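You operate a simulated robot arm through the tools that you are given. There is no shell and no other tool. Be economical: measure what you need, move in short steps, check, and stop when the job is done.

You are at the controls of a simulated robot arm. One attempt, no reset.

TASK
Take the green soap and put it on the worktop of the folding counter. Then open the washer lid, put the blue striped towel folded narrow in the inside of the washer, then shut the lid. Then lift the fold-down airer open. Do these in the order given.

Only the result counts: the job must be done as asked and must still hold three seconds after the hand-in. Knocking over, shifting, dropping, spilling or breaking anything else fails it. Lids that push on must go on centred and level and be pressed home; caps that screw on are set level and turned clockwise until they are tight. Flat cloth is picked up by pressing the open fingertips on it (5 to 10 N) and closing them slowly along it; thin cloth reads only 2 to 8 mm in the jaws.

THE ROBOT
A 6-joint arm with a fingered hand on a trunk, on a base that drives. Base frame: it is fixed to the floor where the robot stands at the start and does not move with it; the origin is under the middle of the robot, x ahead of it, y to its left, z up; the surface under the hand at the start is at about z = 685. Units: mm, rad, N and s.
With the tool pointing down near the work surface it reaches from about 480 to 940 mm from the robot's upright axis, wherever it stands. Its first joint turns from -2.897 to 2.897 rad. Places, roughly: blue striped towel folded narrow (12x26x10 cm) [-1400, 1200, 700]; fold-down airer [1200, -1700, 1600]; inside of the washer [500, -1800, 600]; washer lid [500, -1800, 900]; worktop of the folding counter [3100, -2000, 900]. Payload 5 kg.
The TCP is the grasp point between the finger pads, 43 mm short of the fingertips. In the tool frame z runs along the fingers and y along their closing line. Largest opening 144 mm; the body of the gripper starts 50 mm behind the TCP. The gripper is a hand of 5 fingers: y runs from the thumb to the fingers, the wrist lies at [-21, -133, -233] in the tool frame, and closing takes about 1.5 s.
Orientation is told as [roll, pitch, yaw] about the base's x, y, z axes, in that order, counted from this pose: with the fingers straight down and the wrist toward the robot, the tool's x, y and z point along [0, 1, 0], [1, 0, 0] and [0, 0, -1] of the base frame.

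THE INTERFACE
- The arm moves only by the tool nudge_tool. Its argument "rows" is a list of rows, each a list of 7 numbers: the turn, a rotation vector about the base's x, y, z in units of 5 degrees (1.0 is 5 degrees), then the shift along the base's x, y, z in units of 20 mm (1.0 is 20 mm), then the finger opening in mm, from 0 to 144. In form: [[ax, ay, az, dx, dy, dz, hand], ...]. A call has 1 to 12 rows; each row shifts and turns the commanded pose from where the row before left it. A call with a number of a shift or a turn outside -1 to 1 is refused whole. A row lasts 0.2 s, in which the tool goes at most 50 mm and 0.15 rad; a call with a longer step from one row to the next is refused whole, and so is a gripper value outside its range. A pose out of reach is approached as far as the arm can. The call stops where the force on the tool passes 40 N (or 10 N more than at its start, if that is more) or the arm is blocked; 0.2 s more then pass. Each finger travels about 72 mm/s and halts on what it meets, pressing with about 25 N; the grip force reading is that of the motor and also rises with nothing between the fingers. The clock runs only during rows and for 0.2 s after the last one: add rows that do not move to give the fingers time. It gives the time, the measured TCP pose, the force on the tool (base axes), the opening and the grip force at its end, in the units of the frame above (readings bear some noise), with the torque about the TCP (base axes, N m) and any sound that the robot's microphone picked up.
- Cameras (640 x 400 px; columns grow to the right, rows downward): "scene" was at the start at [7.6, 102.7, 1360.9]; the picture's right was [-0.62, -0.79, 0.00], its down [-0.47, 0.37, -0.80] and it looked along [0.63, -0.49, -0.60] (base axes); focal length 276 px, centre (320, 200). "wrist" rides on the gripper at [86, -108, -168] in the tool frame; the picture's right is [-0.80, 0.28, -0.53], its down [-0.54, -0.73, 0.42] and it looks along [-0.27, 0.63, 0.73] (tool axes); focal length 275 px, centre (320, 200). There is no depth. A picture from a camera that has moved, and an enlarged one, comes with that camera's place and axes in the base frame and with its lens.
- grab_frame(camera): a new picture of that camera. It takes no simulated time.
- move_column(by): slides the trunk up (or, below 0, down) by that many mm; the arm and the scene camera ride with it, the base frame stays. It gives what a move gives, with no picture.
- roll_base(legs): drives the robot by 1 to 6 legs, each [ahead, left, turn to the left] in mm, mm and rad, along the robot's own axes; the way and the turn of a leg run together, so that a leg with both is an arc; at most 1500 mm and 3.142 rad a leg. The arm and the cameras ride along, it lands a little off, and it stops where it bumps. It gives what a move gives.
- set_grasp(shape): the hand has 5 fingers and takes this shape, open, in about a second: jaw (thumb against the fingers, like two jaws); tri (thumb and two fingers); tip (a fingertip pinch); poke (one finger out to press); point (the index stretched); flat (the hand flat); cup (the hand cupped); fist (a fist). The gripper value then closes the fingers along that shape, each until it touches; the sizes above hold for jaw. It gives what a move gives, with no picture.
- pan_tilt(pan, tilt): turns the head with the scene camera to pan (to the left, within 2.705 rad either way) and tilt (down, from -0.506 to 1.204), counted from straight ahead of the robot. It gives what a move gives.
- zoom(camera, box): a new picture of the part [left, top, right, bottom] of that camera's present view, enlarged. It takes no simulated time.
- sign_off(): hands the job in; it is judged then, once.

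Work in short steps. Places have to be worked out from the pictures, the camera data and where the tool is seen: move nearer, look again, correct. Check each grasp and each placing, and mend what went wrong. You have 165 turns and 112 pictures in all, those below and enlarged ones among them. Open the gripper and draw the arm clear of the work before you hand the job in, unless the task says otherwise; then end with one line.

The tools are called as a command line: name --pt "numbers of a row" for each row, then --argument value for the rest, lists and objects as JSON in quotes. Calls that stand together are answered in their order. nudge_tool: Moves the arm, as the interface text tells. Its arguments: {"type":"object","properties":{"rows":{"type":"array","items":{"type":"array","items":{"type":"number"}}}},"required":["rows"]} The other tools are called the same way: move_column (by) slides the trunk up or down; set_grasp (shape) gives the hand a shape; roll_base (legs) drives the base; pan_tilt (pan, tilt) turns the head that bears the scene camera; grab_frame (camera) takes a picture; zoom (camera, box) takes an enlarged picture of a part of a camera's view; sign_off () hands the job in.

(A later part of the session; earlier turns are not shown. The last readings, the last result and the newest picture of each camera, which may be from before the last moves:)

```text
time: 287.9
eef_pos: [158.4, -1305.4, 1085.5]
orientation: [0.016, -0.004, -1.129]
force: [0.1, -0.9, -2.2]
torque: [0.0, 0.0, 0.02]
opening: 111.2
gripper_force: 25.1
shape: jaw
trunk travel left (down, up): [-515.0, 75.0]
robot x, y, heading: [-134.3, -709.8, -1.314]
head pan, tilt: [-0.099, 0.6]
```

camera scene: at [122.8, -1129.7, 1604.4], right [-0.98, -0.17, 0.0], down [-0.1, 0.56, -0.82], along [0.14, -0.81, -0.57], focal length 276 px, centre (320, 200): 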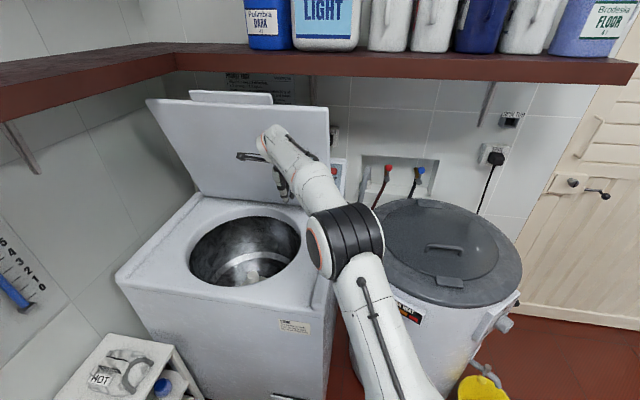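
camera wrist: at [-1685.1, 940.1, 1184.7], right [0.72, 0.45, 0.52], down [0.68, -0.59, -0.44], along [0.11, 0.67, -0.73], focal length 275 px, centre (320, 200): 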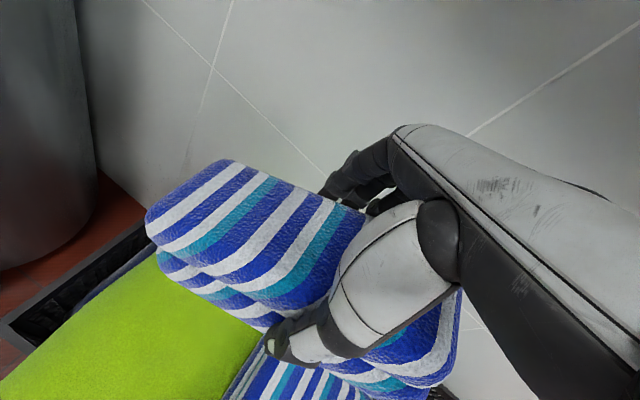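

Now I'll drive up to the washer and bring the towel over the drum.

roll_base --legs '[[450, 45, 0]]'

nudge_tool --pt "0 0 -1 1 0 0 60" --pt "0 0 -1 1 0 0 60" --pt "0 0 -1 1 0 0 60" --pt "0 0 -1 1 0 0 60" --pt "0 0 -1 1 0 0 60" --pt "0 0 0 1 0 0 60" --pt "0 0 0 1 0 0 60" --pt "0 0 0 1 0 0 60" --pt "0 0 0 1 0 0 60" --pt "0 0 0 0 0 0 60"

grab_frame --camera "scene"

grab_frame --camera "wrist"

```text
time: 290.6
eef_pos: [309.8, -1734.5, 1084.7]
orientation: [0.016, -0.005, -1.138]
force: [0.5, 0.6, -2.5]
torque: [-0.01, 0.01, -0.02]
opening: 111.1
gripper_force: 25.1
shape: jaw
trunk travel left (down, up): [-515.0, 75.0]
robot x, y, heading: [23.2, -1135.9, -1.321]
head pan, tilt: [-0.099, 0.6]
```

```text
time: 292.8
eef_pos: [492.0, -1732.8, 1085.4]
orientation: [0.013, -0.005, -1.576]
force: [0.4, -0.2, -2.0]
torque: [0.05, 0.02, -0.02]
opening: 111.2
gripper_force: 25.1
shape: jaw
trunk travel left (down, up): [-515.0, 75.0]
robot x, y, heading: [22.3, -1136.9, -1.321]
head pan, tilt: [-0.099, 0.6]
```

```text
21 pictures are left
camera scene: at [170.4, -1126.6, 1604.4], right [-0.99, -0.15, 0.0], down [-0.08, 0.56, -0.82], along [0.12, -0.82, -0.57], focal length 276 px, centre (320, 200)
```

scene: 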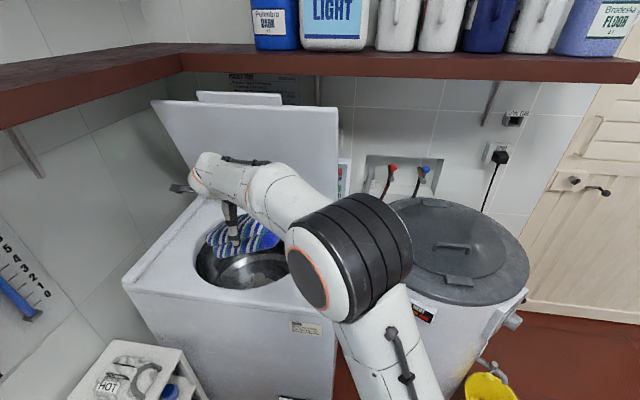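

```text
20 pictures are left
camera wrist: at [574.9, -1625.3, 1253.8], right [-0.8, -0.28, 0.52], down [-0.53, 0.73, -0.44], along [-0.26, -0.63, -0.73], focal length 275 px, centre (320, 200)
```

wrist: 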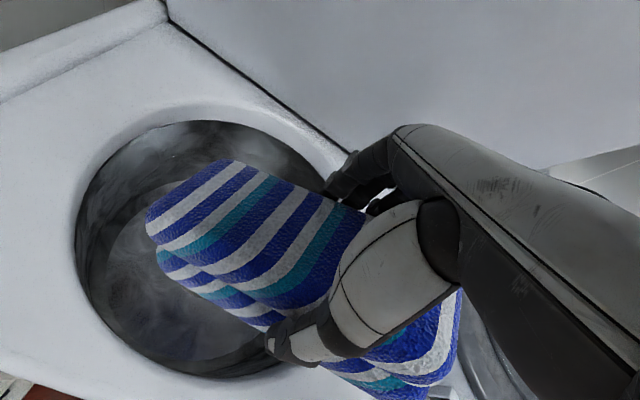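

Drum centre ≈(505,-1818), radius about 195. I'll centre over it and lower the towel in.

nudge_tool --pt "0 0 0 0.6 -1 0 60" --pt "0 0 0 0 -1 0 60" --pt "0 0 0 0 -1 0 60" --pt "0 0 0 0 -1 0 60" --pt "0 0 0 0 0 -1 60" --pt "0 0 0 0 0 -1 60" --pt "0 0 0 0 0 -1 60" --pt "0 0 0 0 0 -1 60" --pt "0 0 0 0 0 -1 60" --pt "0 0 0 0 0 -1 60" --pt "0 0 0 0 0 -1 60" --pt "0 0 0 0 0 0 60"

grab_frame --camera "wrist"

nudge_tool --pt "0 0 0 0 0 -1 60" --pt "0 0 0 0 0 -1 60" --pt "0 0 0 0 0 -1 60" --pt "0 0 0 0 0 -1 60" --pt "0 0 0 0 0 -1 60" --pt "0 0 0 0 0 -1 60" --pt "0 0 0 0 0 0 60"

grab_frame --camera "scene"

```text
time: 295.4
eef_pos: [502.3, -1815.7, 946.1]
orientation: [0.016, -0.006, -1.574]
force: [-0.4, 0.0, -1.6]
torque: [-0.01, -0.01, -0.01]
opening: 111.1
gripper_force: 24.9
shape: jaw
trunk travel left (down, up): [-515.0, 75.0]
robot x, y, heading: [22.3, -1138.4, -1.315]
head pan, tilt: [-0.099, 0.6]
```

```text
19 pictures are left
camera wrist: at [585.8, -1707.2, 1113.8], right [-0.81, -0.28, 0.52], down [-0.53, 0.72, -0.44], along [-0.26, -0.63, -0.73], focal length 275 px, centre (320, 200)
```

wrist: 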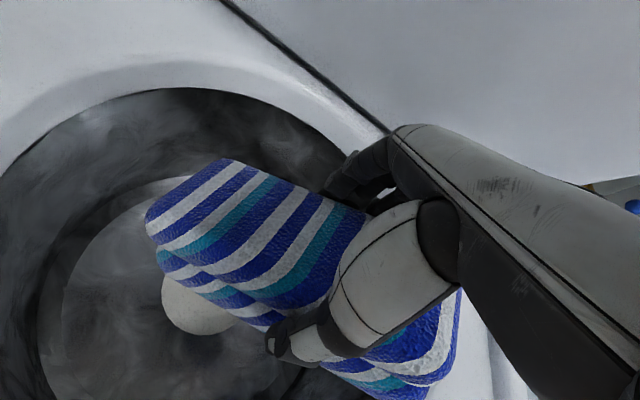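

```text
time: 297.0
eef_pos: [502.9, -1817.3, 825.4]
orientation: [0.016, -0.008, -1.575]
force: [0.4, -1.1, 6.9]
torque: [-0.43, -0.43, 0.01]
opening: 111.3
gripper_force: 25.2
shape: jaw
trunk travel left (down, up): [-515.0, 75.0]
robot x, y, heading: [22.2, -1129.5, -1.319]
head pan, tilt: [-0.099, 0.6]
```

```text
18 pictures are left
camera scene: at [169.8, -1126.0, 1604.5], right [-0.99, -0.15, 0.0], down [-0.08, 0.56, -0.83], along [0.12, -0.82, -0.56], focal length 276 px, centre (320, 200)
```

scene: 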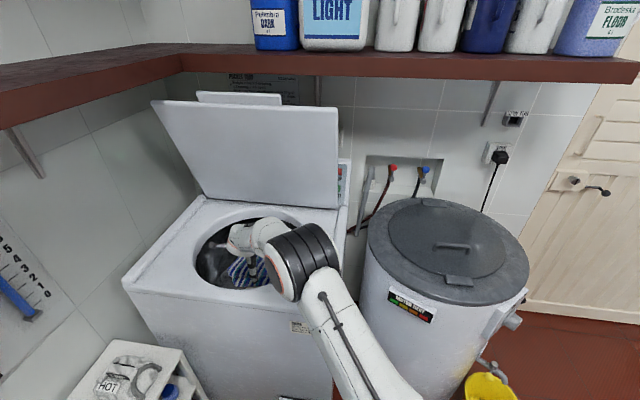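

A light contact at 825; the towel is well below the rim. I'll try slightly lower.

nudge_tool --pt "0 0 0 -0.3 0.3 -0.4 60" --pt "0 0 0 0 0 -0.4 60" --pt "0 0 0 0 0 -0.4 60" --pt "0 0 0 0 0 -0.4 60" --pt "0 0 0 0 0 0 60"

grab_frame --camera "wrist"

```text
time: 298.2
eef_pos: [495.9, -1808.4, 792.2]
orientation: [0.015, -0.008, -1.575]
force: [-3.7, 1.9, 9.0]
torque: [-0.45, -0.39, -0.08]
opening: 109.7
gripper_force: 25.3
shape: jaw
trunk travel left (down, up): [-515.0, 75.0]
robot x, y, heading: [20.9, -1134.4, -1.321]
head pan, tilt: [-0.099, 0.6]
```

```text
17 pictures are left
camera wrist: at [578.1, -1700.0, 961.8], right [-0.81, -0.28, 0.52], down [-0.53, 0.72, -0.44], along [-0.26, -0.63, -0.73], focal length 275 px, centre (320, 200)
```

wrist: 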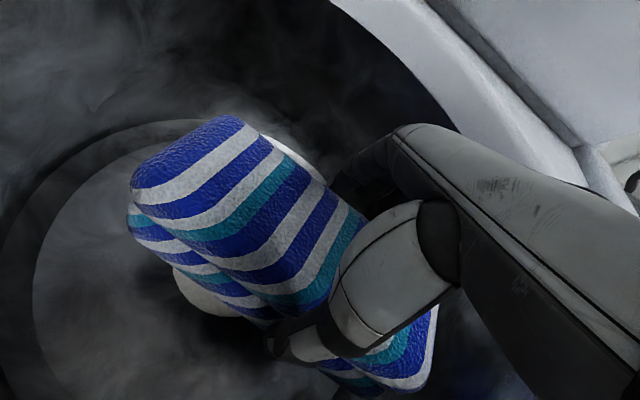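

The towel rests on the agitator inside the drum. I'll open fully and rise.

nudge_tool --pt "0 0 0 0 0 0 112" --pt "0 0 0 0 0 0 126" --pt "0 0 0 0 0 0 144" --pt "0 0 0 0 0 0 144" --pt "0 0 0 0 0 0 144" --pt "0 0 0 0 0 0 144" --pt "0 0 0 0 0 0.5 144" --pt "0 0 0 0 0 1 144" --pt "0 0 0 0 0 1 144" --pt "0 0 0 0 0 1 144" --pt "0 0 0 0 0 1 144" --pt "0 0 0 0 0 1 144"

grab_frame --camera "wrist"

```text
time: 300.8
eef_pos: [495.6, -1808.2, 904.0]
orientation: [0.014, -0.008, -1.575]
force: [-0.7, 0.3, -0.1]
torque: [-0.03, -0.02, 0.01]
opening: 144.0
gripper_force: 0.1
shape: jaw
trunk travel left (down, up): [-515.0, 75.0]
robot x, y, heading: [22.1, -1138.2, -1.32]
head pan, tilt: [-0.099, 0.6]
```

```text
16 pictures are left
camera wrist: at [578.3, -1700.3, 1072.5], right [-0.81, -0.28, 0.52], down [-0.53, 0.72, -0.44], along [-0.26, -0.63, -0.73], focal length 275 px, centre (320, 200)
```

wrist: 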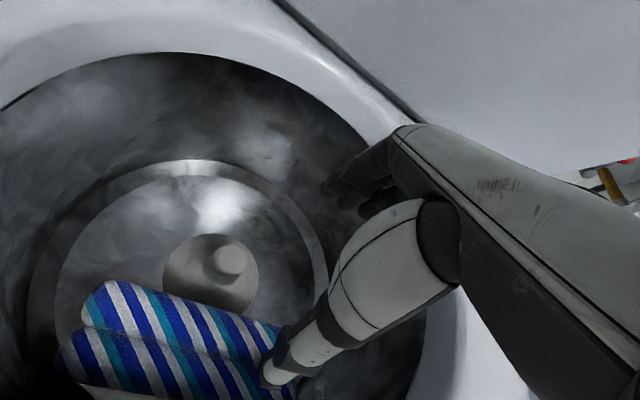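

The towel is in the drum. To close the lid I'll hook the fingers behind its right edge from the right side. First I'll raise, then rotate the hand to point +x.

nudge_tool --pt "0 0 0 0 0 1 100" --pt "0 0 0 0 0 1 100" --pt "0 0 0 0 0 1 100" --pt "0 0 0 -1 0.5 1 100" --pt "0 0 0 -1 0.5 1 100" --pt "0 0 0 -1 0.5 1 100" --pt "0 0 0 -1 0.5 1 100" --pt "0 0 0 -1 0.5 1 100" --pt "0 0 0 -1 0.5 1 100" --pt "0 0 0 -1 0.5 1 100" --pt "0 0 0 -1 0.5 1 100" --pt "0 0 0 -1 0.5 0 100"

nudge_tool --pt "0 -1 0 -1 0 0 100" --pt "0 -1 0 -1 0 0 100" --pt "0 -1 0 -1 0 0 100" --pt "0 -1 0 -1 0 0 100" --pt "0 -1 0 -1 0 0 100" --pt "0 -1 0 -1 0 0 100" --pt "0 -1 0 -1 0 0 100" --pt "0 -1 0 -1 0 0 100" --pt "0 -1 0 -1 0 0 100" --pt "0 -1 0 -1 0 0 100" --pt "0 -1 0 -1 0 0 100" --pt "0 -1 0 -1 0 0 100"

nudge_tool --pt "0 -1 0 0 0 1 100" --pt "0 -1 0 0 0 1 100" --pt "0 -1 0 0 0 1 100" --pt "0 -1 0 0 0 1 100" --pt "0 -1 0 0 0 1 100" --pt "0 -1 0 0 0 1 100" --pt "0 0 0 0 0 0 100"

grab_frame --camera "scene"

```text
time: 303.4
eef_pos: [316.4, -1718.5, 1124.5]
orientation: [0.015, -0.008, -1.574]
force: [0.3, 0.6, 0.0]
torque: [-0.02, -0.02, -0.04]
opening: 100.4
gripper_force: 0.0
shape: jaw
trunk travel left (down, up): [-515.0, 75.0]
robot x, y, heading: [21.8, -1133.5, -1.323]
head pan, tilt: [-0.099, 0.6]
```

```text
time: 306.0
eef_pos: [75.4, -1718.0, 1122.0]
orientation: [1.063, 0.002, -1.577]
force: [-0.1, 0.3, 0.4]
torque: [0.02, 0.0, -0.04]
opening: 100.2
gripper_force: 0.0
shape: jaw
trunk travel left (down, up): [-515.0, 75.0]
robot x, y, heading: [23.5, -1133.1, -1.325]
head pan, tilt: [-0.099, 0.6]
```

```text
time: 307.6
eef_pos: [74.8, -1718.2, 1244.8]
orientation: [1.588, 0.003, -1.575]
force: [0.3, -0.1, 0.4]
torque: [-0.01, 0.02, 0.03]
opening: 100.3
gripper_force: 0.0
shape: jaw
trunk travel left (down, up): [-515.0, 75.0]
robot x, y, heading: [16.7, -1134.5, -1.319]
head pan, tilt: [-0.099, 0.6]
```

```text
15 pictures are left
camera scene: at [170.0, -1126.4, 1604.4], right [-0.99, -0.15, 0.0], down [-0.08, 0.56, -0.83], along [0.12, -0.82, -0.56], focal length 276 px, centre (320, 200)
```

scene: 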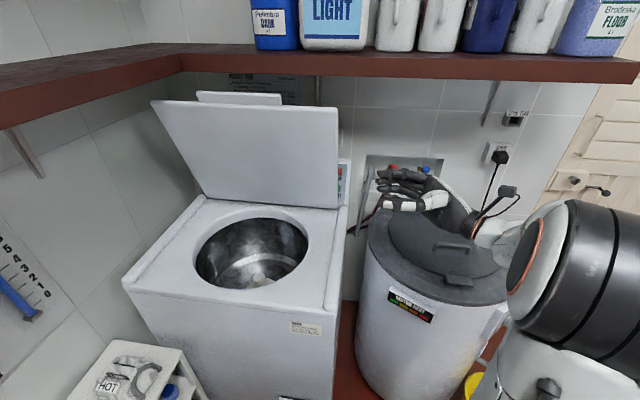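

Now I'll move the hand back until the fingers are behind the lid plane (y≈-2000), still right of the lid, and check.

nudge_tool --pt "0 0 0 0 -1 0 100" --pt "0 0 0 0 -1 0 100" --pt "0 0 0 0 -1 0 100" --pt "0 0 0 0 -1 0 100" --pt "0 0 0 0 -1 0 100" --pt "0 0 0 0 -1 0 100" --pt "0 0 0 0 -1 0 100" --pt "0 0 0 0 -1 0 100" --pt "0 0 0 0 -1 0 100" --pt "0 0 0 0 -1 0 100" --pt "0 0 0 0 -1 0 100" --pt "0 0 0 0 -1 0 100"

nudge_tool --pt "0 0 0 0 -1 0 110" --pt "0 0 0 0 -1 0 110" --pt "0 0 0 1 0 0 110" --pt "0 0 0 1 0 0 110" --pt "0 0 0 1 0 0 110" --pt "0 0 0 1 0 0 110" --pt "0 0 0 0.5 0 0 110" --pt "0 0 0 0 0 0 110"

grab_frame --camera "scene"

```text
time: 310.2
eef_pos: [74.0, -1960.5, 1242.6]
orientation: [1.586, 0.004, -1.576]
force: [-0.5, 0.4, 0.1]
torque: [-0.01, 0.01, 0.03]
opening: 100.2
gripper_force: 0.1
shape: jaw
trunk travel left (down, up): [-515.0, 75.0]
robot x, y, heading: [22.2, -1135.8, -1.318]
head pan, tilt: [-0.099, 0.6]
```

```text
time: 312.0
eef_pos: [167.6, -1999.0, 1244.3]
orientation: [1.587, 0.005, -1.577]
force: [0.2, 0.3, -0.2]
torque: [0.0, -0.02, -0.01]
opening: 109.8
gripper_force: 0.1
shape: jaw
trunk travel left (down, up): [-515.0, 75.0]
robot x, y, heading: [20.9, -1132.6, -1.321]
head pan, tilt: [-0.099, 0.6]
```

```text
14 pictures are left
camera scene: at [170.0, -1126.5, 1604.4], right [-0.99, -0.15, 0.0], down [-0.08, 0.56, -0.83], along [0.12, -0.82, -0.56], focal length 276 px, centre (320, 200)
```

scene: 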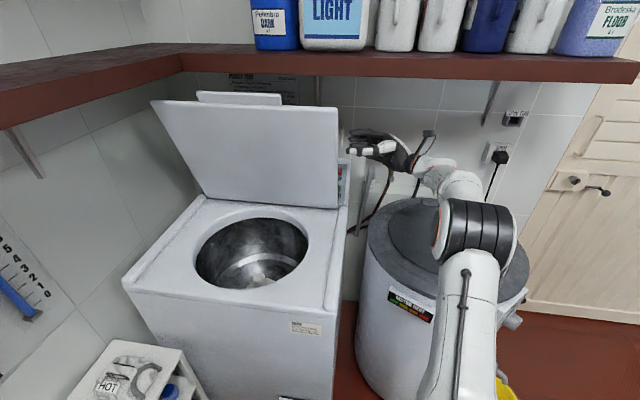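

Fingers will pass behind the lid and the thumb in front. I'll move +x by 85 mm, then pull forward (+y).

nudge_tool --pt "0 0 0 1 0 0 110" --pt "0 0 0 1 0 0 110" --pt "0 0 0 1 0 0 110" --pt "0 0 0 1 0 0 110" --pt "0 0 0 0.3 0 0 110" --pt "0 0 0 0 0 0 110"

nudge_tool --pt "0 0 0 0 1 0 110" --pt "0 0 0 0 1 0 110" --pt "0 0 0 0 1 0 110" --pt "0 0 0 0 1 0 110" --pt "0 0 0 0 1 -0.2 110" --pt "0 0 0 0 1 -0.2 110" --pt "0 0 0 0 1 -0.2 110" --pt "0 0 0 0 1 -0.2 110" --pt "0 0 0 0 0 0 110"

grab_frame --camera "scene"

```text
time: 313.4
eef_pos: [251.2, -1998.4, 1244.1]
orientation: [1.588, 0.004, -1.577]
force: [0.1, 0.6, -0.3]
torque: [-0.01, -0.03, -0.01]
opening: 109.6
gripper_force: 0.1
shape: jaw
trunk travel left (down, up): [-515.0, 75.0]
robot x, y, heading: [24.5, -1135.8, -1.318]
head pan, tilt: [-0.099, 0.6]
```

```text
time: 315.4
eef_pos: [251.8, -1838.3, 1227.4]
orientation: [1.586, 0.003, -1.576]
force: [0.0, -0.8, -0.3]
torque: [0.02, 0.03, -0.03]
opening: 109.4
gripper_force: 0.0
shape: jaw
trunk travel left (down, up): [-515.0, 75.0]
robot x, y, heading: [19.2, -1134.0, -1.325]
head pan, tilt: [-0.099, 0.6]
```

```text
13 pictures are left
camera scene: at [170.0, -1126.3, 1604.4], right [-0.99, -0.15, 0.0], down [-0.08, 0.56, -0.83], along [0.12, -0.82, -0.56], focal length 276 px, centre (320, 200)
```

scene: 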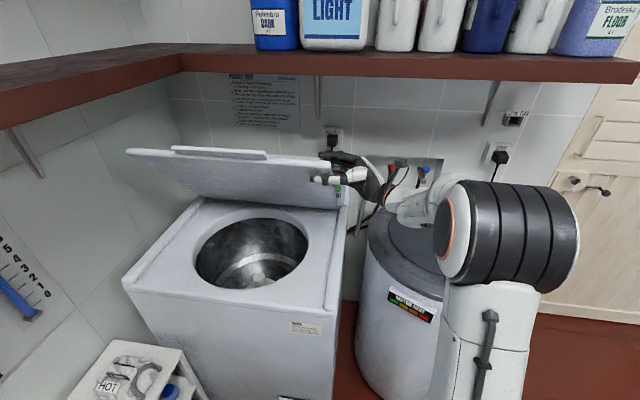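

Lid is coming down (about 55°). I'll continue forward and down along the arc.

nudge_tool --pt "0 0 0 0 0.95 -0.55 110" --pt "0 0 0 0 0.95 -0.55 110" --pt "0 0 0 0 0.95 -0.6 110" --pt "0 0 0 0 0.95 -0.6 110" --pt "0 0 0 0 0.95 -0.65 110" --pt "0 0 0 0 0.95 -0.7 110" --pt "0 0 0 0 0.95 -0.75 110" --pt "0 0 0 0 0.95 -0.75 110" --pt "0 0 0 0 0.95 -0.75 110" --pt "0 0 0 0 0 0 110"

grab_frame --camera "scene"

```text
time: 317.6
eef_pos: [252.8, -1666.7, 1108.3]
orientation: [1.587, 0.006, -1.574]
force: [0.3, -0.2, -0.1]
torque: [0.02, -0.01, 0.02]
opening: 110.0
gripper_force: 0.2
shape: jaw
trunk travel left (down, up): [-515.0, 75.0]
robot x, y, heading: [21.2, -1136.3, -1.323]
head pan, tilt: [-0.099, 0.6]
```

```text
12 pictures are left
camera scene: at [170.0, -1126.3, 1604.4], right [-0.99, -0.15, 0.0], down [-0.08, 0.56, -0.82], along [0.12, -0.82, -0.57], focal length 276 px, centre (320, 200)
```

scene: 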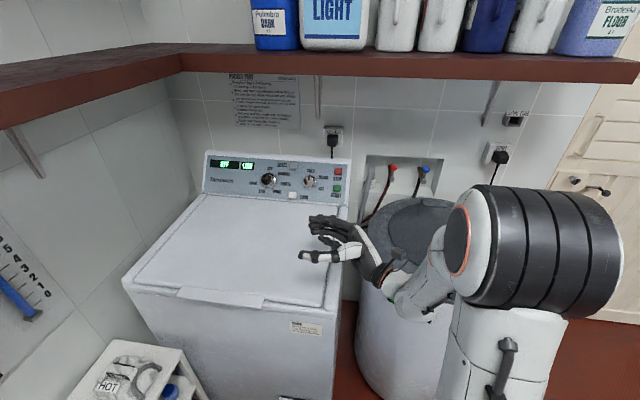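

The lid dropped shut. I'll press it lightly with the hand to be sure it's home, then lift.

nudge_tool --pt "0 0 0 0 -1 -1 110" --pt "0 0 0 0 -1 -1 110" --pt "0 0 0 0 -1 -1 110" --pt "0 0 0 0 0 -1 110" --pt "0 0 0 0 0 -1 110" --pt "0 0 0 0 0 -1 110" --pt "0 0 0 0 0 -0.8 110" --pt "0 0 0 0 0 -0.4 110" --pt "0 0 0 0 0 -0.4 110" --pt "0 0 0 0 0 -0.3 110" --pt "0 0 0 0 0 -0.3 110"

zoom --camera "scene" --box '[110, 140, 370, 340]'

```text
time: 319.2
eef_pos: [250.1, -1729.3, 989.6]
orientation: [1.594, -0.017, -1.58]
force: [-2.4, 13.0, 26.2]
torque: [0.01, 1.63, -0.85]
opening: 109.9
gripper_force: 0.0
shape: jaw
trunk travel left (down, up): [-515.0, 75.0]
robot x, y, heading: [25.2, -1133.2, -1.319]
head pan, tilt: [-0.099, 0.6]
stopped in row 7: the force on the tool passed its limit at 52 N (the readings are from after the stop); the commanded pose is now the measured one
```

```text
2.00 times, centred on (240, 240) of scene
camera zoom: at [168.9, -1122.4, 1604.9], right [-0.99, -0.15, 0.0], down [-0.08, 0.56, -0.83], along [0.12, -0.82, -0.56], focal length 552 px, centre (480, 120)
```

zoom: 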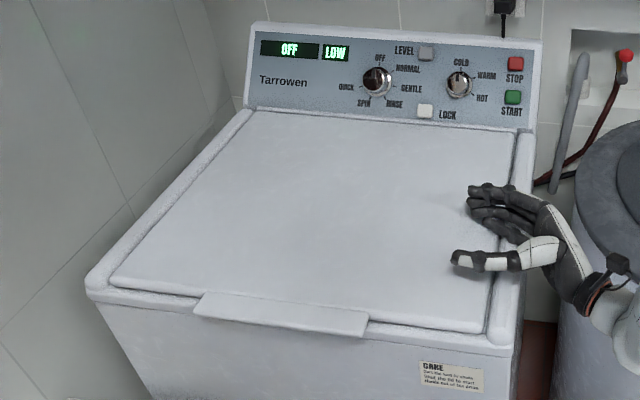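

The lid is shut. I'll retract, back away from the washer, and turn the hand back to fingers-down.

nudge_tool --pt "0 0 0 0 0 1 110" --pt "0 0 0 0 0 1 110" --pt "0 0 0 0 0 1 110" --pt "0 0 0 0 0 1 110" --pt "0 0 0 0 0 1 110" --pt "0 0 0 -0.5 1 0 110" --pt "0 0 0 -0.5 1 0 110" --pt "0 0 0 -0.5 1 0 110" --pt "0 0 0 0 1 0 110" --pt "0 0 0 0 1 0 60" --pt "0 0 0 0 0 0 30"

roll_base --legs '[[-450, 0, 0]]'

nudge_tool --pt "0 1 0 1 0 0 20" --pt "0 1 0 1 0 0 20" --pt "0 1 0 1 0 0 20" --pt "0 1 0 1 0 0 20" --pt "0 1 0 0 0 0 20" --pt "0 1 0 0 0 0 20" --pt "0 1 0 0 0 0 20" --pt "0 1 0 0 0 0 20" --pt "0 1 0 0 0 0 20" --pt "0 1 0 0 0 0 20" --pt "0 1 0 0 0 0 20" --pt "0 1 0 0 0 0 20"

nudge_tool --pt "0 1 0 0 0 0 20" --pt "0 1 0 0 0 0 20" --pt "0 1 0 0 0 0 20" --pt "0 1 0 0 0 0 20" --pt "0 1 0 0 0 0 20" --pt "0 1 1 0 0 0 20" --pt "0 0 1 0 0 0 20" --pt "0 0 1 0 0 0 20" --pt "0 0 0 0 0 0 20"

```text
time: 321.6
eef_pos: [223.3, -1630.2, 1085.5]
orientation: [1.593, -0.01, -1.578]
force: [-0.2, -0.4, -0.5]
torque: [-0.01, 0.0, -0.02]
opening: 30.7
gripper_force: 0.0
shape: jaw
trunk travel left (down, up): [-515.0, 75.0]
robot x, y, heading: [26.0, -1133.6, -1.316]
head pan, tilt: [-0.099, 0.6]
```

```text
time: 324.4
eef_pos: [108.2, -1190.0, 1085.0]
orientation: [1.593, -0.012, -1.587]
force: [-0.3, 0.3, -0.2]
torque: [0.04, 0.01, 0.01]
opening: 30.0
gripper_force: 0.1
shape: jaw
trunk travel left (down, up): [-515.0, 75.0]
robot x, y, heading: [-92.1, -694.3, -1.327]
head pan, tilt: [-0.099, 0.6]
```

```text
time: 326.9
eef_pos: [187.8, -1189.5, 1085.5]
orientation: [0.546, -0.019, -1.569]
force: [-0.4, -0.1, -0.3]
torque: [0.01, -0.03, -0.02]
opening: 20.2
gripper_force: 0.1
shape: jaw
trunk travel left (down, up): [-515.0, 75.0]
robot x, y, heading: [-86.6, -692.9, -1.331]
head pan, tilt: [-0.099, 0.6]
```

```text
time: 328.9
eef_pos: [188.7, -1190.1, 1086.4]
orientation: [0.02, -0.01, -1.297]
force: [0.0, -0.2, 0.3]
torque: [0.01, 0.03, -0.01]
opening: 20.3
gripper_force: 0.1
shape: jaw
trunk travel left (down, up): [-515.0, 75.0]
robot x, y, heading: [-87.3, -694.1, -1.329]
head pan, tilt: [-0.099, 0.6]
```

Now I'll drive to the airer on the other side of the wall.

roll_base --legs '[[0, 0, -0.242], [-1190, 0, 0], [0, 0, 1.571], [1450, 0, 0], [700, 0, 0]]'

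```text
time: 350.1
eef_pos: [2617.3, 731.5, 1085.3]
orientation: [0.021, -0.011, 0.059]
force: [0.6, -0.1, -0.2]
torque: [0.0, 0.04, 0.02]
opening: 20.3
gripper_force: 0.1
shape: jaw
trunk travel left (down, up): [-515.0, 75.0]
robot x, y, heading: [2074.6, 566.4, 0.029]
head pan, tilt: [-0.099, 0.6]
```

roll_base --legs '[[0, 0, -1.6], [0, -170, 0], [1450, 0, 0], [450, 0, 0], [0, 0, -1.08]]'

pan_tilt --pan 0.0 --tilt 0.2

grab_frame --camera "scene"

```text
time: 367.2
eef_pos: [1519.2, -1728.8, 1086.3]
orientation: [0.022, -0.011, -2.594]
force: [0.7, 0.8, 0.0]
torque: [0.0, 0.02, 0.04]
opening: 20.1
gripper_force: 0.0
shape: jaw
trunk travel left (down, up): [-515.0, 75.0]
robot x, y, heading: [1922.4, -1329.3, -2.624]
head pan, tilt: [-0.099, 0.6]
```

```text
time: 368.1
eef_pos: [1518.9, -1728.2, 1086.9]
orientation: [0.022, -0.01, -2.595]
force: [-0.1, 0.1, 0.0]
torque: [0.03, 0.01, -0.01]
opening: 20.5
gripper_force: 0.0
shape: jaw
trunk travel left (down, up): [-515.0, 75.0]
robot x, y, heading: [1920.6, -1324.1, -2.625]
head pan, tilt: [0.0, 0.201]
```

```text
10 pictures are left
camera scene: at [1968.7, -1477.5, 1641.1], right [-0.49, 0.87, 0.0], down [0.17, 0.1, -0.98], along [-0.85, -0.48, -0.2], focal length 276 px, centre (320, 200)
```

scene: 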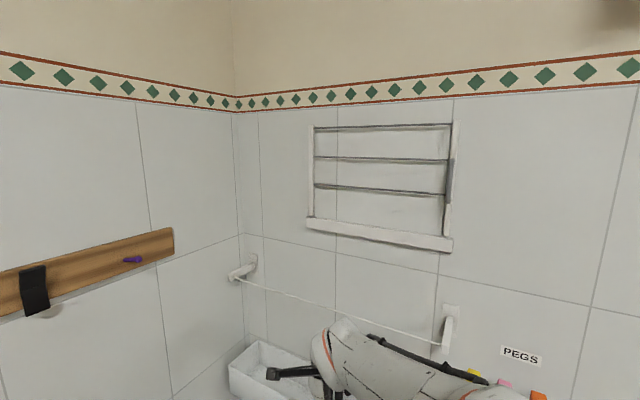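

zoom --camera "scene" --box '[290, 110, 480, 265]'

```text
2.58 times, centred on (385, 188) of scene
camera zoom: at [1968.7, -1477.5, 1641.1], right [-0.49, 0.87, 0.0], down [0.17, 0.1, -0.98], along [-0.85, -0.48, -0.2], focal length 712 px, centre (152, 232)
```

zoom: 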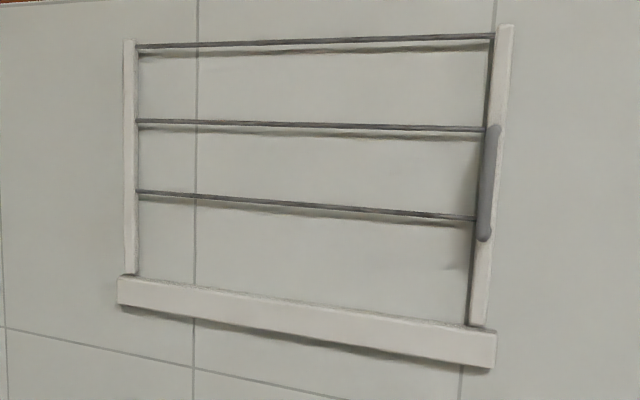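

The right rail carries a grey vertical handle at about (1230,-1528, z 1496–1603). I'll raise the trunk and turn the hand to point at the wall (−x), closing across the handle.

move_column --by 70

roll_base --legs '[[-80, 0, 0]]'

nudge_tool --pt "0 0 0.98 0 0.67 1 80" --pt "0 0 0.98 0 0.67 1 80" --pt "0 0 0.98 0 0.67 1 80" --pt "0 0 0.98 0 0.67 1 80" --pt "0 0 0.98 0 0.67 1 80" --pt "0 0 0.98 0 0.67 1 80" --pt "0 0 0.98 0 0.67 1 80" --pt "0 0 0.98 0 0.67 1 80" --pt "0 0 0.98 0 0.67 1 80" --pt "0 0 0.98 0 0.67 0 80" --pt "0 0 0.98 0 0.67 0 80" --pt "0 0 0.98 0 0.67 0 80"

nudge_tool --pt "0 1 0 -1 0 0 80" --pt "0 1 0 -1 0 0 80" --pt "0 1 0 -1 0 0 80" --pt "0 1 0 -1 0 0 80" --pt "0 1 0 -1 0 0 80" --pt "0 1 0 -1 0 0 80" --pt "0 1 0 -1 0 0 80" --pt "0 1 0 -1 0 0 80" --pt "0 1 0 -1 0 0 80" --pt "0 1 0 -1 0 0 80" --pt "0 1 0 0 0 0 80" --pt "0 1 0 0 0 0 80"

nudge_tool --pt "0 1 0 0 0 1 80" --pt "0 1 0 0 0 1 80" --pt "0 1 0 0 0 1 80" --pt "0 1 0 0 0 1 80" --pt "0 1 0 0 0 1 80" --pt "0 1 0 0 0 1 80" --pt "0 0 0 0 0 1 80" --pt "0 0 0 0 0 0 80"

```text
time: 369.1
eef_pos: [1519.8, -1727.9, 1155.7]
orientation: [0.021, -0.011, -2.594]
force: [-0.3, 1.0, -0.2]
torque: [-0.01, -0.01, 0.0]
opening: 20.3
gripper_force: 0.1
shape: jaw
trunk travel left (down, up): [-585.0, 5.0]
robot x, y, heading: [1920.5, -1323.6, -2.623]
head pan, tilt: [0.0, 0.201]
```

```text
time: 370.2
eef_pos: [1588.3, -1688.5, 1157.5]
orientation: [0.02, -0.012, -2.593]
force: [0.6, 0.7, 0.4]
torque: [0.0, 0.08, -0.04]
opening: 20.1
gripper_force: 0.2
shape: jaw
trunk travel left (down, up): [-585.0, 5.0]
robot x, y, heading: [1989.7, -1283.3, -2.622]
head pan, tilt: [0.0, 0.201]
```

```text
time: 372.8
eef_pos: [1589.1, -1526.8, 1334.8]
orientation: [0.024, -0.013, -1.565]
force: [0.1, -0.3, 0.0]
torque: [-0.01, -0.03, 0.01]
opening: 79.8
gripper_force: 0.1
shape: jaw
trunk travel left (down, up): [-585.0, 5.0]
robot x, y, heading: [1989.5, -1284.3, -2.622]
head pan, tilt: [0.0, 0.201]
```

```text
time: 375.4
eef_pos: [1388.4, -1529.0, 1335.2]
orientation: [-1.029, -0.002, -1.557]
force: [0.1, -0.6, 0.4]
torque: [0.03, -0.01, 0.01]
opening: 79.6
gripper_force: 0.1
shape: jaw
trunk travel left (down, up): [-585.0, 5.0]
robot x, y, heading: [1991.8, -1288.6, -2.623]
head pan, tilt: [0.0, 0.201]
```

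```text
time: 377.2
eef_pos: [1408.4, -1547.8, 1524.4]
orientation: [-1.493, 0.008, -1.565]
force: [1.2, 0.8, -0.4]
torque: [0.02, 0.0, -0.03]
opening: 79.7
gripper_force: 0.0
shape: jaw
out of reach, approached as far as the arm can: row 3, 4, 5, 6
trunk travel left (down, up): [-585.0, 5.0]
robot x, y, heading: [1988.4, -1284.7, -2.622]
head pan, tilt: [0.0, 0.201]
```

grab_frame --camera "wrist"

```text
8 pictures are left
camera wrist: at [1580.4, -1437.6, 1453.6], right [0.47, -0.29, 0.83], down [-0.47, 0.72, 0.51], along [-0.75, -0.63, 0.2], focal length 275 px, centre (320, 200)
```

wrist: 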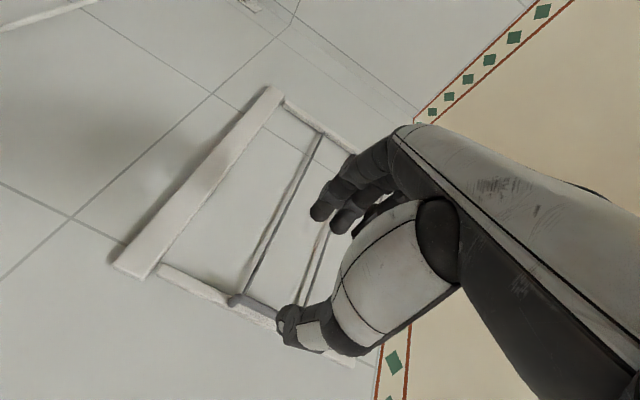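

Handle at about (1230,-1530, z 1490–1600). I'll advance the hand toward it, keeping the tips just short of the bars.

nudge_tool --pt "0 0 0 -1 0 0 70" --pt "0 0 0 -1 0 0 70" --pt "0 0 0 -1 0 0 70" --pt "0 0 0 -1 0 0 70" --pt "0 0 0 0 0 0 70"

```text
time: 378.4
eef_pos: [1328.9, -1549.2, 1531.0]
orientation: [-1.483, 0.013, -1.569]
force: [0.4, 0.5, 0.2]
torque: [-0.01, -0.01, -0.02]
opening: 70.5
gripper_force: 0.2
shape: jaw
out of reach, approached as far as the arm can: row 4
trunk travel left (down, up): [-585.0, 5.0]
robot x, y, heading: [1992.2, -1283.8, -2.626]
head pan, tilt: [0.0, 0.201]
```

I'll use the base for the last approach: 42 mm ahead, 47 mm right.

roll_base --legs '[[40, -47, 0]]'

grab_frame --camera "wrist"

```text
time: 379.4
eef_pos: [1269.6, -1527.6, 1528.5]
orientation: [-1.482, 0.012, -1.57]
force: [-1.5, 0.9, -0.7]
torque: [-0.03, 0.03, 0.05]
opening: 70.3
gripper_force: 0.1
shape: jaw
trunk travel left (down, up): [-585.0, 5.0]
robot x, y, heading: [1930.5, -1265.9, -2.622]
head pan, tilt: [0.0, 0.201]
```

```text
7 pictures are left
camera wrist: at [1443.4, -1419.6, 1460.0], right [0.46, -0.29, 0.84], down [-0.47, 0.72, 0.51], along [-0.75, -0.63, 0.19], focal length 275 px, centre (320, 200)
```

wrist: 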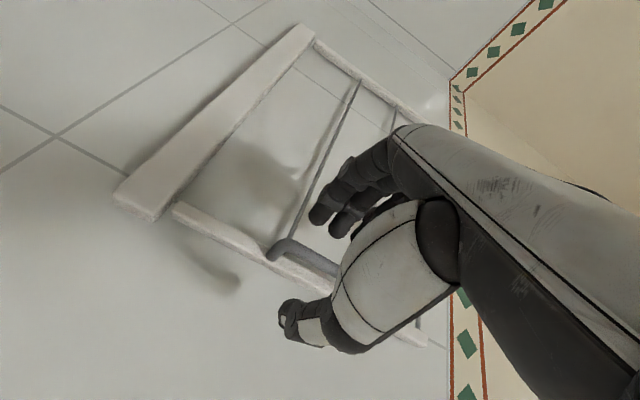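

The handle is a bow between thumb and fingers. Closing on it.

nudge_tool --pt "0 0 0 0 0 0 60" --pt "0 0 0 0 0 0 48" --pt "0 0 0 0 0 0 36" --pt "0 0 0 0 0 0 24" --pt "0 0 0 0 0 0 12" --pt "0 0 0 0 0 0 4" --pt "0 0 0 0 0 0 4" --pt "0 0 0 0 0 0 4"

zoom --camera "wrist" --box '[130, 130, 430, 380]'

```text
time: 381.2
eef_pos: [1272.4, -1530.5, 1530.4]
orientation: [-1.482, 0.014, -1.566]
force: [3.3, -9.4, 1.0]
torque: [0.07, 0.03, 0.35]
opening: 4.9
gripper_force: 0.1
shape: jaw
trunk travel left (down, up): [-585.0, 5.0]
robot x, y, heading: [1932.9, -1270.3, -2.627]
head pan, tilt: [0.0, 0.201]
```

```text
1.60 times, centred on (280, 255) of wrist
camera zoom: at [1445.3, -1422.0, 1460.4], right [0.46, -0.29, 0.84], down [-0.47, 0.72, 0.51], along [-0.75, -0.63, 0.19], focal length 440 px, centre (384, 112)
```

zoom: 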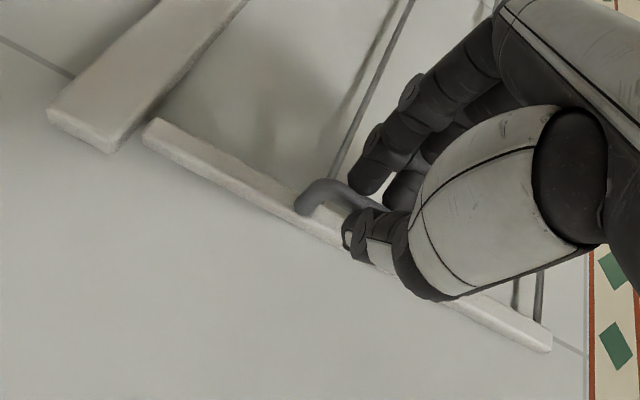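

The tips did not reach deep enough. I'll open, go 22 mm deeper and close again.

nudge_tool --pt "0 0 0 0 0 0 20" --pt "0 0 0 0 0 0 36" --pt "0 0 0 0 0 0 50" --pt "0 0 0 0 0 0 50" --pt "0 0 0 -0.5 0 0 50" --pt "0 0 0 -0.6 0 0 50" --pt "0 0 0 0 0 0 50"

nudge_tool --pt "0 0 0 0 0 0 40" --pt "0 0 0 0 0 0 30" --pt "0 0 0 0 0 0 20" --pt "0 0 0 0 0 0 10" --pt "0 0 0 0 0 0 2" --pt "0 0 0 0 0 0 2" --pt "0 0 0 0 0 0 2"

```text
time: 382.8
eef_pos: [1248.6, -1528.9, 1530.6]
orientation: [-1.479, 0.014, -1.569]
force: [-0.9, 1.0, -0.7]
torque: [-0.05, -0.01, -0.02]
opening: 49.3
gripper_force: 0.1
shape: jaw
trunk travel left (down, up): [-585.0, 5.0]
robot x, y, heading: [1931.6, -1264.7, -2.622]
head pan, tilt: [0.0, 0.201]
```

```text
time: 384.4
eef_pos: [1248.8, -1528.1, 1530.4]
orientation: [-1.479, 0.015, -1.571]
force: [-2.1, -0.6, 0.0]
torque: [0.2, 0.09, 0.02]
opening: 0.1
gripper_force: 25.2
shape: jaw
trunk travel left (down, up): [-585.0, 5.0]
robot x, y, heading: [1931.2, -1267.1, -2.625]
head pan, tilt: [0.0, 0.201]
```

zoom --camera "wrist" --box '[180, 130, 400, 360]'

```text
1.74 times, centred on (290, 245) of wrist
camera zoom: at [1421.9, -1420.3, 1461.4], right [0.46, -0.3, 0.84], down [-0.47, 0.72, 0.51], along [-0.75, -0.63, 0.19], focal length 479 px, centre (372, 122)
```

zoom: 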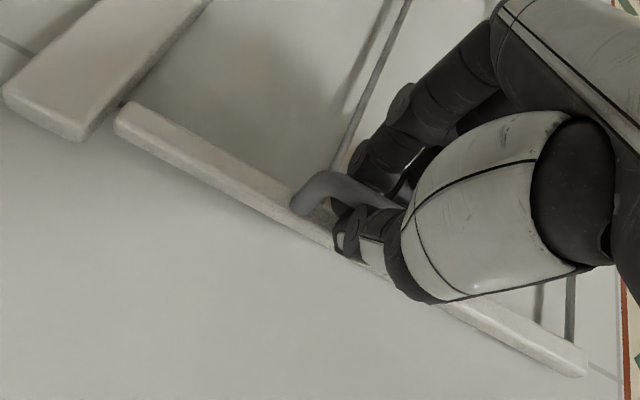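

The tips have closed behind the bow handle, so it's hooked. I'll pull outward 30 mm and read the forces to learn how it swings.

nudge_tool --pt "0 0 0 0.5 0 0 2" --pt "0 0 0 0.5 0 0 2" --pt "0 0 0 0.5 0 0 2" --pt "0 0 0 0.5 0 0 2" --pt "0 0 0 0.5 0 0 2" --pt "0 0 0 0 0 0 2"

zoom --camera "wrist" --box '[80, 0, 480, 380]'

```text
time: 385.8
eef_pos: [1295.9, -1529.1, 1528.4]
orientation: [-1.478, 0.012, -1.569]
force: [-11.6, 4.0, -14.6]
torque: [0.02, 0.01, -0.16]
opening: 0.0
gripper_force: 24.7
shape: jaw
trunk travel left (down, up): [-585.0, 5.0]
robot x, y, heading: [1932.3, -1268.7, -2.623]
head pan, tilt: [0.0, 0.201]
```

```text
1.05 times, centred on (280, 190) of wrist (not enlarged: the box is as wide or as high as the picture)
camera zoom: at [1469.3, -1419.9, 1459.4], right [0.46, -0.29, 0.84], down [-0.47, 0.72, 0.51], along [-0.75, -0.63, 0.19], focal length 290 px, centre (362, 210)
```

zoom: 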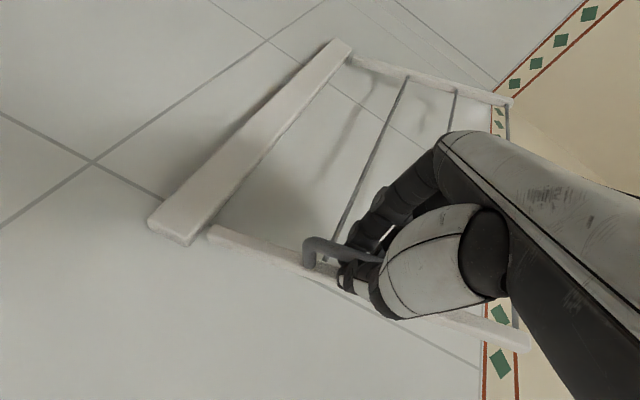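

The top swings out from a hinge at the bottom bar, so it folds down toward me. I'll follow the arc outward and down, rotating the hand beneath it.

nudge_tool --pt "0 1 0 0.85 0 -0.72 2" --pt "0 1 0 0.85 0 -0.72 2" --pt "0 1 0 0.45 0 -0.75 2" --pt "0 1 0 0.45 0 -0.75 2" --pt "0 1 0 0.45 0 -0.75 2" --pt "0 0 0 0 0 0 2"

```text
time: 386.1
eef_pos: [1305.8, -1530.3, 1526.2]
orientation: [-1.501, 0.028, -1.587]
force: [-11.2, 7.2, -13.9]
torque: [0.01, 0.18, -0.17]
opening: 0.0
gripper_force: 24.3
shape: jaw
out of reach, approached as far as the arm can: row 1
trunk travel left (down, up): [-585.0, 5.0]
robot x, y, heading: [1932.1, -1265.8, -2.626]
head pan, tilt: [0.0, 0.201]
stopped in row 1: the force on the tool passed its limit at 51 N (the readings are from after the stop); the commanded pose is now the measured one
```

The arm is at a limit here. The force pulls the hand downward, so I'll lower via the trunk by 30 mm.

move_column --by -30

```text
time: 386.9
eef_pos: [1317.6, -1529.6, 1511.2]
orientation: [-1.522, 0.02, -1.583]
force: [14.6, 8.8, 30.6]
torque: [-0.18, 2.26, -0.01]
opening: 0.0
gripper_force: 24.7
shape: jaw
trunk travel left (down, up): [-555.0, 35.0]
robot x, y, heading: [1934.4, -1263.4, -2.624]
head pan, tilt: [0.0, 0.201]
```

The motion fits a radius of about 121 mm around (1205,1400). I'll continue tangentially with small arm steps.

nudge_tool --pt "0 0.6 0 0.55 0 -0.45 2" --pt "0 0.6 0 0.5 0 -0.55 2" --pt "0 0.6 0 0.45 0 -0.6 2" --pt "0 0 0 0 0 0 2"

```text
time: 387.5
eef_pos: [1331.3, -1534.3, 1504.4]
orientation: [-1.555, 0.049, -1.612]
force: [-16.7, 13.1, -13.5]
torque: [-0.16, 0.47, -0.19]
opening: 0.2
gripper_force: 25.6
shape: jaw
out of reach, approached as far as the arm can: row 1, 2, 3
trunk travel left (down, up): [-555.0, 35.0]
robot x, y, heading: [1928.6, -1266.8, -2.633]
head pan, tilt: [0.0, 0.201]
stopped in row 3: the force on the tool passed its limit at 56 N (the readings are from after the stop); the commanded pose is now the measured one
```

Rotation is what hits the limit. I'll continue with pure translation along the arc.

nudge_tool --pt "0 0 0 0.3 0 -0.8 2" --pt "0 0 0 0.42 0 -0.75 2" --pt "0 0 0 0.3 0 -0.75 2" --pt "0 0 0 0.25 0 -0.85 2" --pt "0 0 0 0.1 0 -0.85 2" --pt "0 0 0 0 0 0 2"

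```text
time: 388.2
eef_pos: [1353.5, -1535.1, 1489.6]
orientation: [-1.549, 0.054, -1.621]
force: [-15.9, 11.3, -5.8]
torque: [-0.16, 0.89, -0.03]
opening: 0.2
gripper_force: 25.5
shape: jaw
out of reach, approached as far as the arm can: row 1, 2, 3
trunk travel left (down, up): [-555.0, 35.0]
robot x, y, heading: [1932.0, -1267.5, -2.629]
head pan, tilt: [0.0, 0.201]
stopped in row 3: the force on the tool passed its limit at 42 N (the readings are from after the stop); the commanded pose is now the measured one
```

The arm can't lower in this posture, but the trunk can. Lowering by 40 mm.

move_column --by -40

move_column --by -25

grab_frame --camera "scene"

```text
time: 388.9
eef_pos: [1364.8, -1536.8, 1471.1]
orientation: [-1.581, 0.047, -1.616]
force: [8.7, 9.6, 15.2]
torque: [0.01, 2.43, 0.35]
opening: 0.2
gripper_force: 24.6
shape: jaw
trunk travel left (down, up): [-516.0, 74.0]
robot x, y, heading: [1930.9, -1266.2, -2.626]
head pan, tilt: [0.0, 0.201]
stopped: the force on the tool passed its limit at 43 N (the readings are from after the stop); the commanded pose is now the measured one
```

```text
time: 389.4
eef_pos: [1367.1, -1535.8, 1465.6]
orientation: [-1.598, 0.048, -1.615]
force: [8.8, 7.9, 14.6]
torque: [-0.01, 2.39, 0.42]
opening: 0.0
gripper_force: 24.9
shape: jaw
trunk travel left (down, up): [-502.0, 88.0]
robot x, y, heading: [1929.6, -1264.2, -2.628]
head pan, tilt: [0.0, 0.201]
stopped: the force on the tool passed its limit at 43 N (the readings are from after the stop); the commanded pose is now the measured one
```

```text
3 pictures are left
camera scene: at [1982.4, -1414.9, 1627.9], right [-0.49, 0.87, 0.0], down [0.17, 0.1, -0.98], along [-0.85, -0.48, -0.2], focal length 276 px, centre (320, 200)
```

scene: 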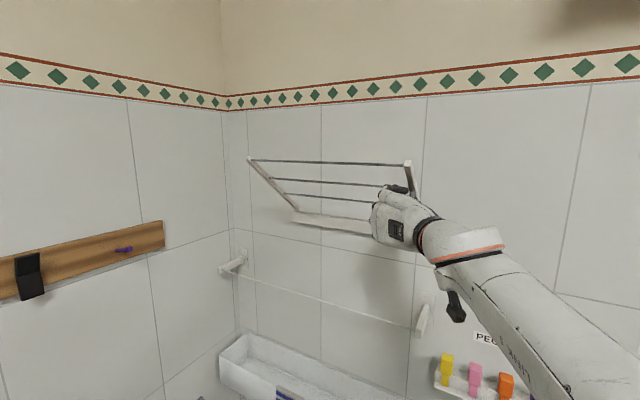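

It's now folding down at about 50°. I'll continue, alternating small base backs (+x) and trunk lowering.

roll_base --legs '[[-12, 7, 0]]'

move_column --by -35

move_column --by -30

```text
time: 390.1
eef_pos: [1376.4, -1534.9, 1457.4]
orientation: [-1.586, 0.049, -1.617]
force: [-1.4, 17.5, 3.4]
torque: [-0.09, 1.19, -0.21]
opening: 0.0
gripper_force: 25.4
shape: jaw
trunk travel left (down, up): [-502.0, 88.0]
robot x, y, heading: [1946.2, -1265.7, -2.633]
head pan, tilt: [0.0, 0.201]
```

```text
time: 390.8
eef_pos: [1384.1, -1534.8, 1441.7]
orientation: [-1.614, 0.048, -1.619]
force: [15.4, 8.8, 14.1]
torque: [0.13, 2.42, 0.2]
opening: 0.1
gripper_force: 25.2
shape: jaw
trunk travel left (down, up): [-470.0, 120.0]
robot x, y, heading: [1947.0, -1266.7, -2.621]
head pan, tilt: [0.0, 0.201]
stopped: the force on the tool passed its limit at 43 N (the readings are from after the stop); the commanded pose is now the measured one
```

```text
time: 391.3
eef_pos: [1387.9, -1533.9, 1434.9]
orientation: [-1.626, 0.045, -1.62]
force: [16.3, 7.7, 12.1]
torque: [0.19, 2.16, 0.15]
opening: 0.2
gripper_force: 25.8
shape: jaw
trunk travel left (down, up): [-457.0, 133.0]
robot x, y, heading: [1947.1, -1268.5, -2.627]
head pan, tilt: [0.0, 0.201]
stopped: the force on the tool passed its limit at 44 N (the readings are from after the stop); the commanded pose is now the measured one
```

Progress. The torque wants the hand to rotate about +y; I'll try adding that rotation now that the arm is lower.

nudge_tool --pt "0 1 0 0.4 0 -0.2 2" --pt "0 1 0 0.3 0 -0.4 2" --pt "0 1 0 0.2 0 -0.5 2" --pt "0 1 0 0.1 0 -0.6 2" --pt "0 0 0 0 0 0 2"

```text
time: 392.5
eef_pos: [1423.9, -1552.0, 1468.4]
orientation: [-1.739, 0.068, -1.644]
force: [2.3, -3.8, -1.2]
torque: [0.02, -0.02, 0.08]
opening: 0.0
gripper_force: 25.2
shape: jaw
out of reach, approached as far as the arm can: row 1, 2, 3, 4
trunk travel left (down, up): [-457.0, 133.0]
robot x, y, heading: [1947.8, -1264.0, -2.631]
head pan, tilt: [0.0, 0.201]
```

zoom --camera "scene" --box '[210, 110, 530, 310]'

```text
2.00 times, centred on (370, 210) of scene
camera zoom: at [1994.2, -1417.5, 1583.2], right [-0.49, 0.87, 0.0], down [0.17, 0.1, -0.98], along [-0.85, -0.48, -0.2], focal length 552 px, centre (220, 180)
```

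zoom: 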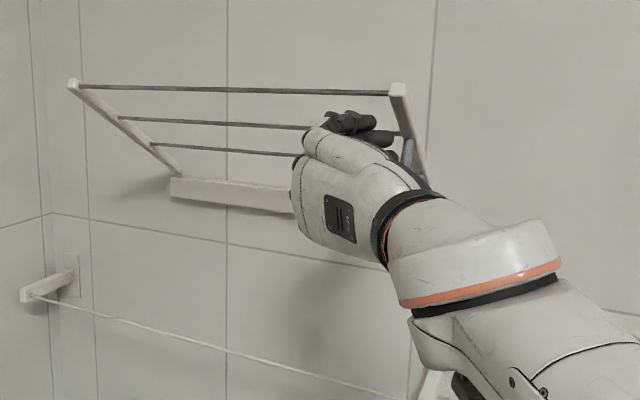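

The hand slipped off with the airer at about 55°. I'll back off, rise above the top bar (≈x 1440, z 1562), move over it, and press down with the trunk.

roll_base --legs '[[-125, 70, 0]]'

move_column --by 130

nudge_tool --pt "0 0 0 0 0 1 2" --pt "0 0 0 0 0 1 2" --pt "0 0 0 0 0 1 2" --pt "0 0 0 0 0 1 2" --pt "0 0 0 0 0 0 2"

```text
time: 393.8
eef_pos: [1566.6, -1548.2, 1468.5]
orientation: [-1.742, 0.066, -1.644]
force: [1.0, 0.4, 1.0]
torque: [-0.01, 0.01, -0.03]
opening: 0.0
gripper_force: 24.3
shape: jaw
trunk travel left (down, up): [-457.0, 133.0]
robot x, y, heading: [2087.8, -1264.3, -2.625]
head pan, tilt: [0.0, 0.201]
```

```text
time: 395.4
eef_pos: [1566.5, -1549.1, 1598.5]
orientation: [-1.74, 0.068, -1.643]
force: [-0.1, -0.4, -0.6]
torque: [0.03, -0.04, -0.03]
opening: 0.0
gripper_force: 25.0
shape: jaw
trunk travel left (down, up): [-587.0, 3.0]
robot x, y, heading: [2088.3, -1265.0, -2.626]
head pan, tilt: [0.0, 0.201]
```

```text
time: 396.6
eef_pos: [1566.7, -1551.0, 1672.8]
orientation: [-1.74, 0.065, -1.644]
force: [0.1, -0.9, 0.9]
torque: [0.01, -0.01, 0.01]
opening: 0.3
gripper_force: 24.9
shape: jaw
out of reach, approached as far as the arm can: row 1
trunk travel left (down, up): [-587.0, 3.0]
robot x, y, heading: [2084.8, -1263.4, -2.623]
head pan, tilt: [0.0, 0.201]
```

Now I'll move over the bar and lower.

roll_base --legs '[[120, -68, 0]]'

move_column --by -150

```text
time: 397.9
eef_pos: [1428.7, -1547.7, 1673.1]
orientation: [-1.741, 0.065, -1.645]
force: [-0.4, 0.0, 0.3]
torque: [0.02, 0.06, -0.03]
opening: 0.0
gripper_force: 25.1
shape: jaw
trunk travel left (down, up): [-587.0, 3.0]
robot x, y, heading: [1951.1, -1260.9, -2.625]
head pan, tilt: [0.0, 0.201]
```

```text
time: 399.6
eef_pos: [1429.4, -1549.5, 1523.0]
orientation: [-1.74, 0.066, -1.645]
force: [0.0, -0.3, 0.7]
torque: [0.02, -0.01, 0.01]
opening: 0.1
gripper_force: 25.0
shape: jaw
trunk travel left (down, up): [-437.0, 153.0]
robot x, y, heading: [1950.5, -1266.1, -2.622]
head pan, tilt: [0.0, 0.201]
```

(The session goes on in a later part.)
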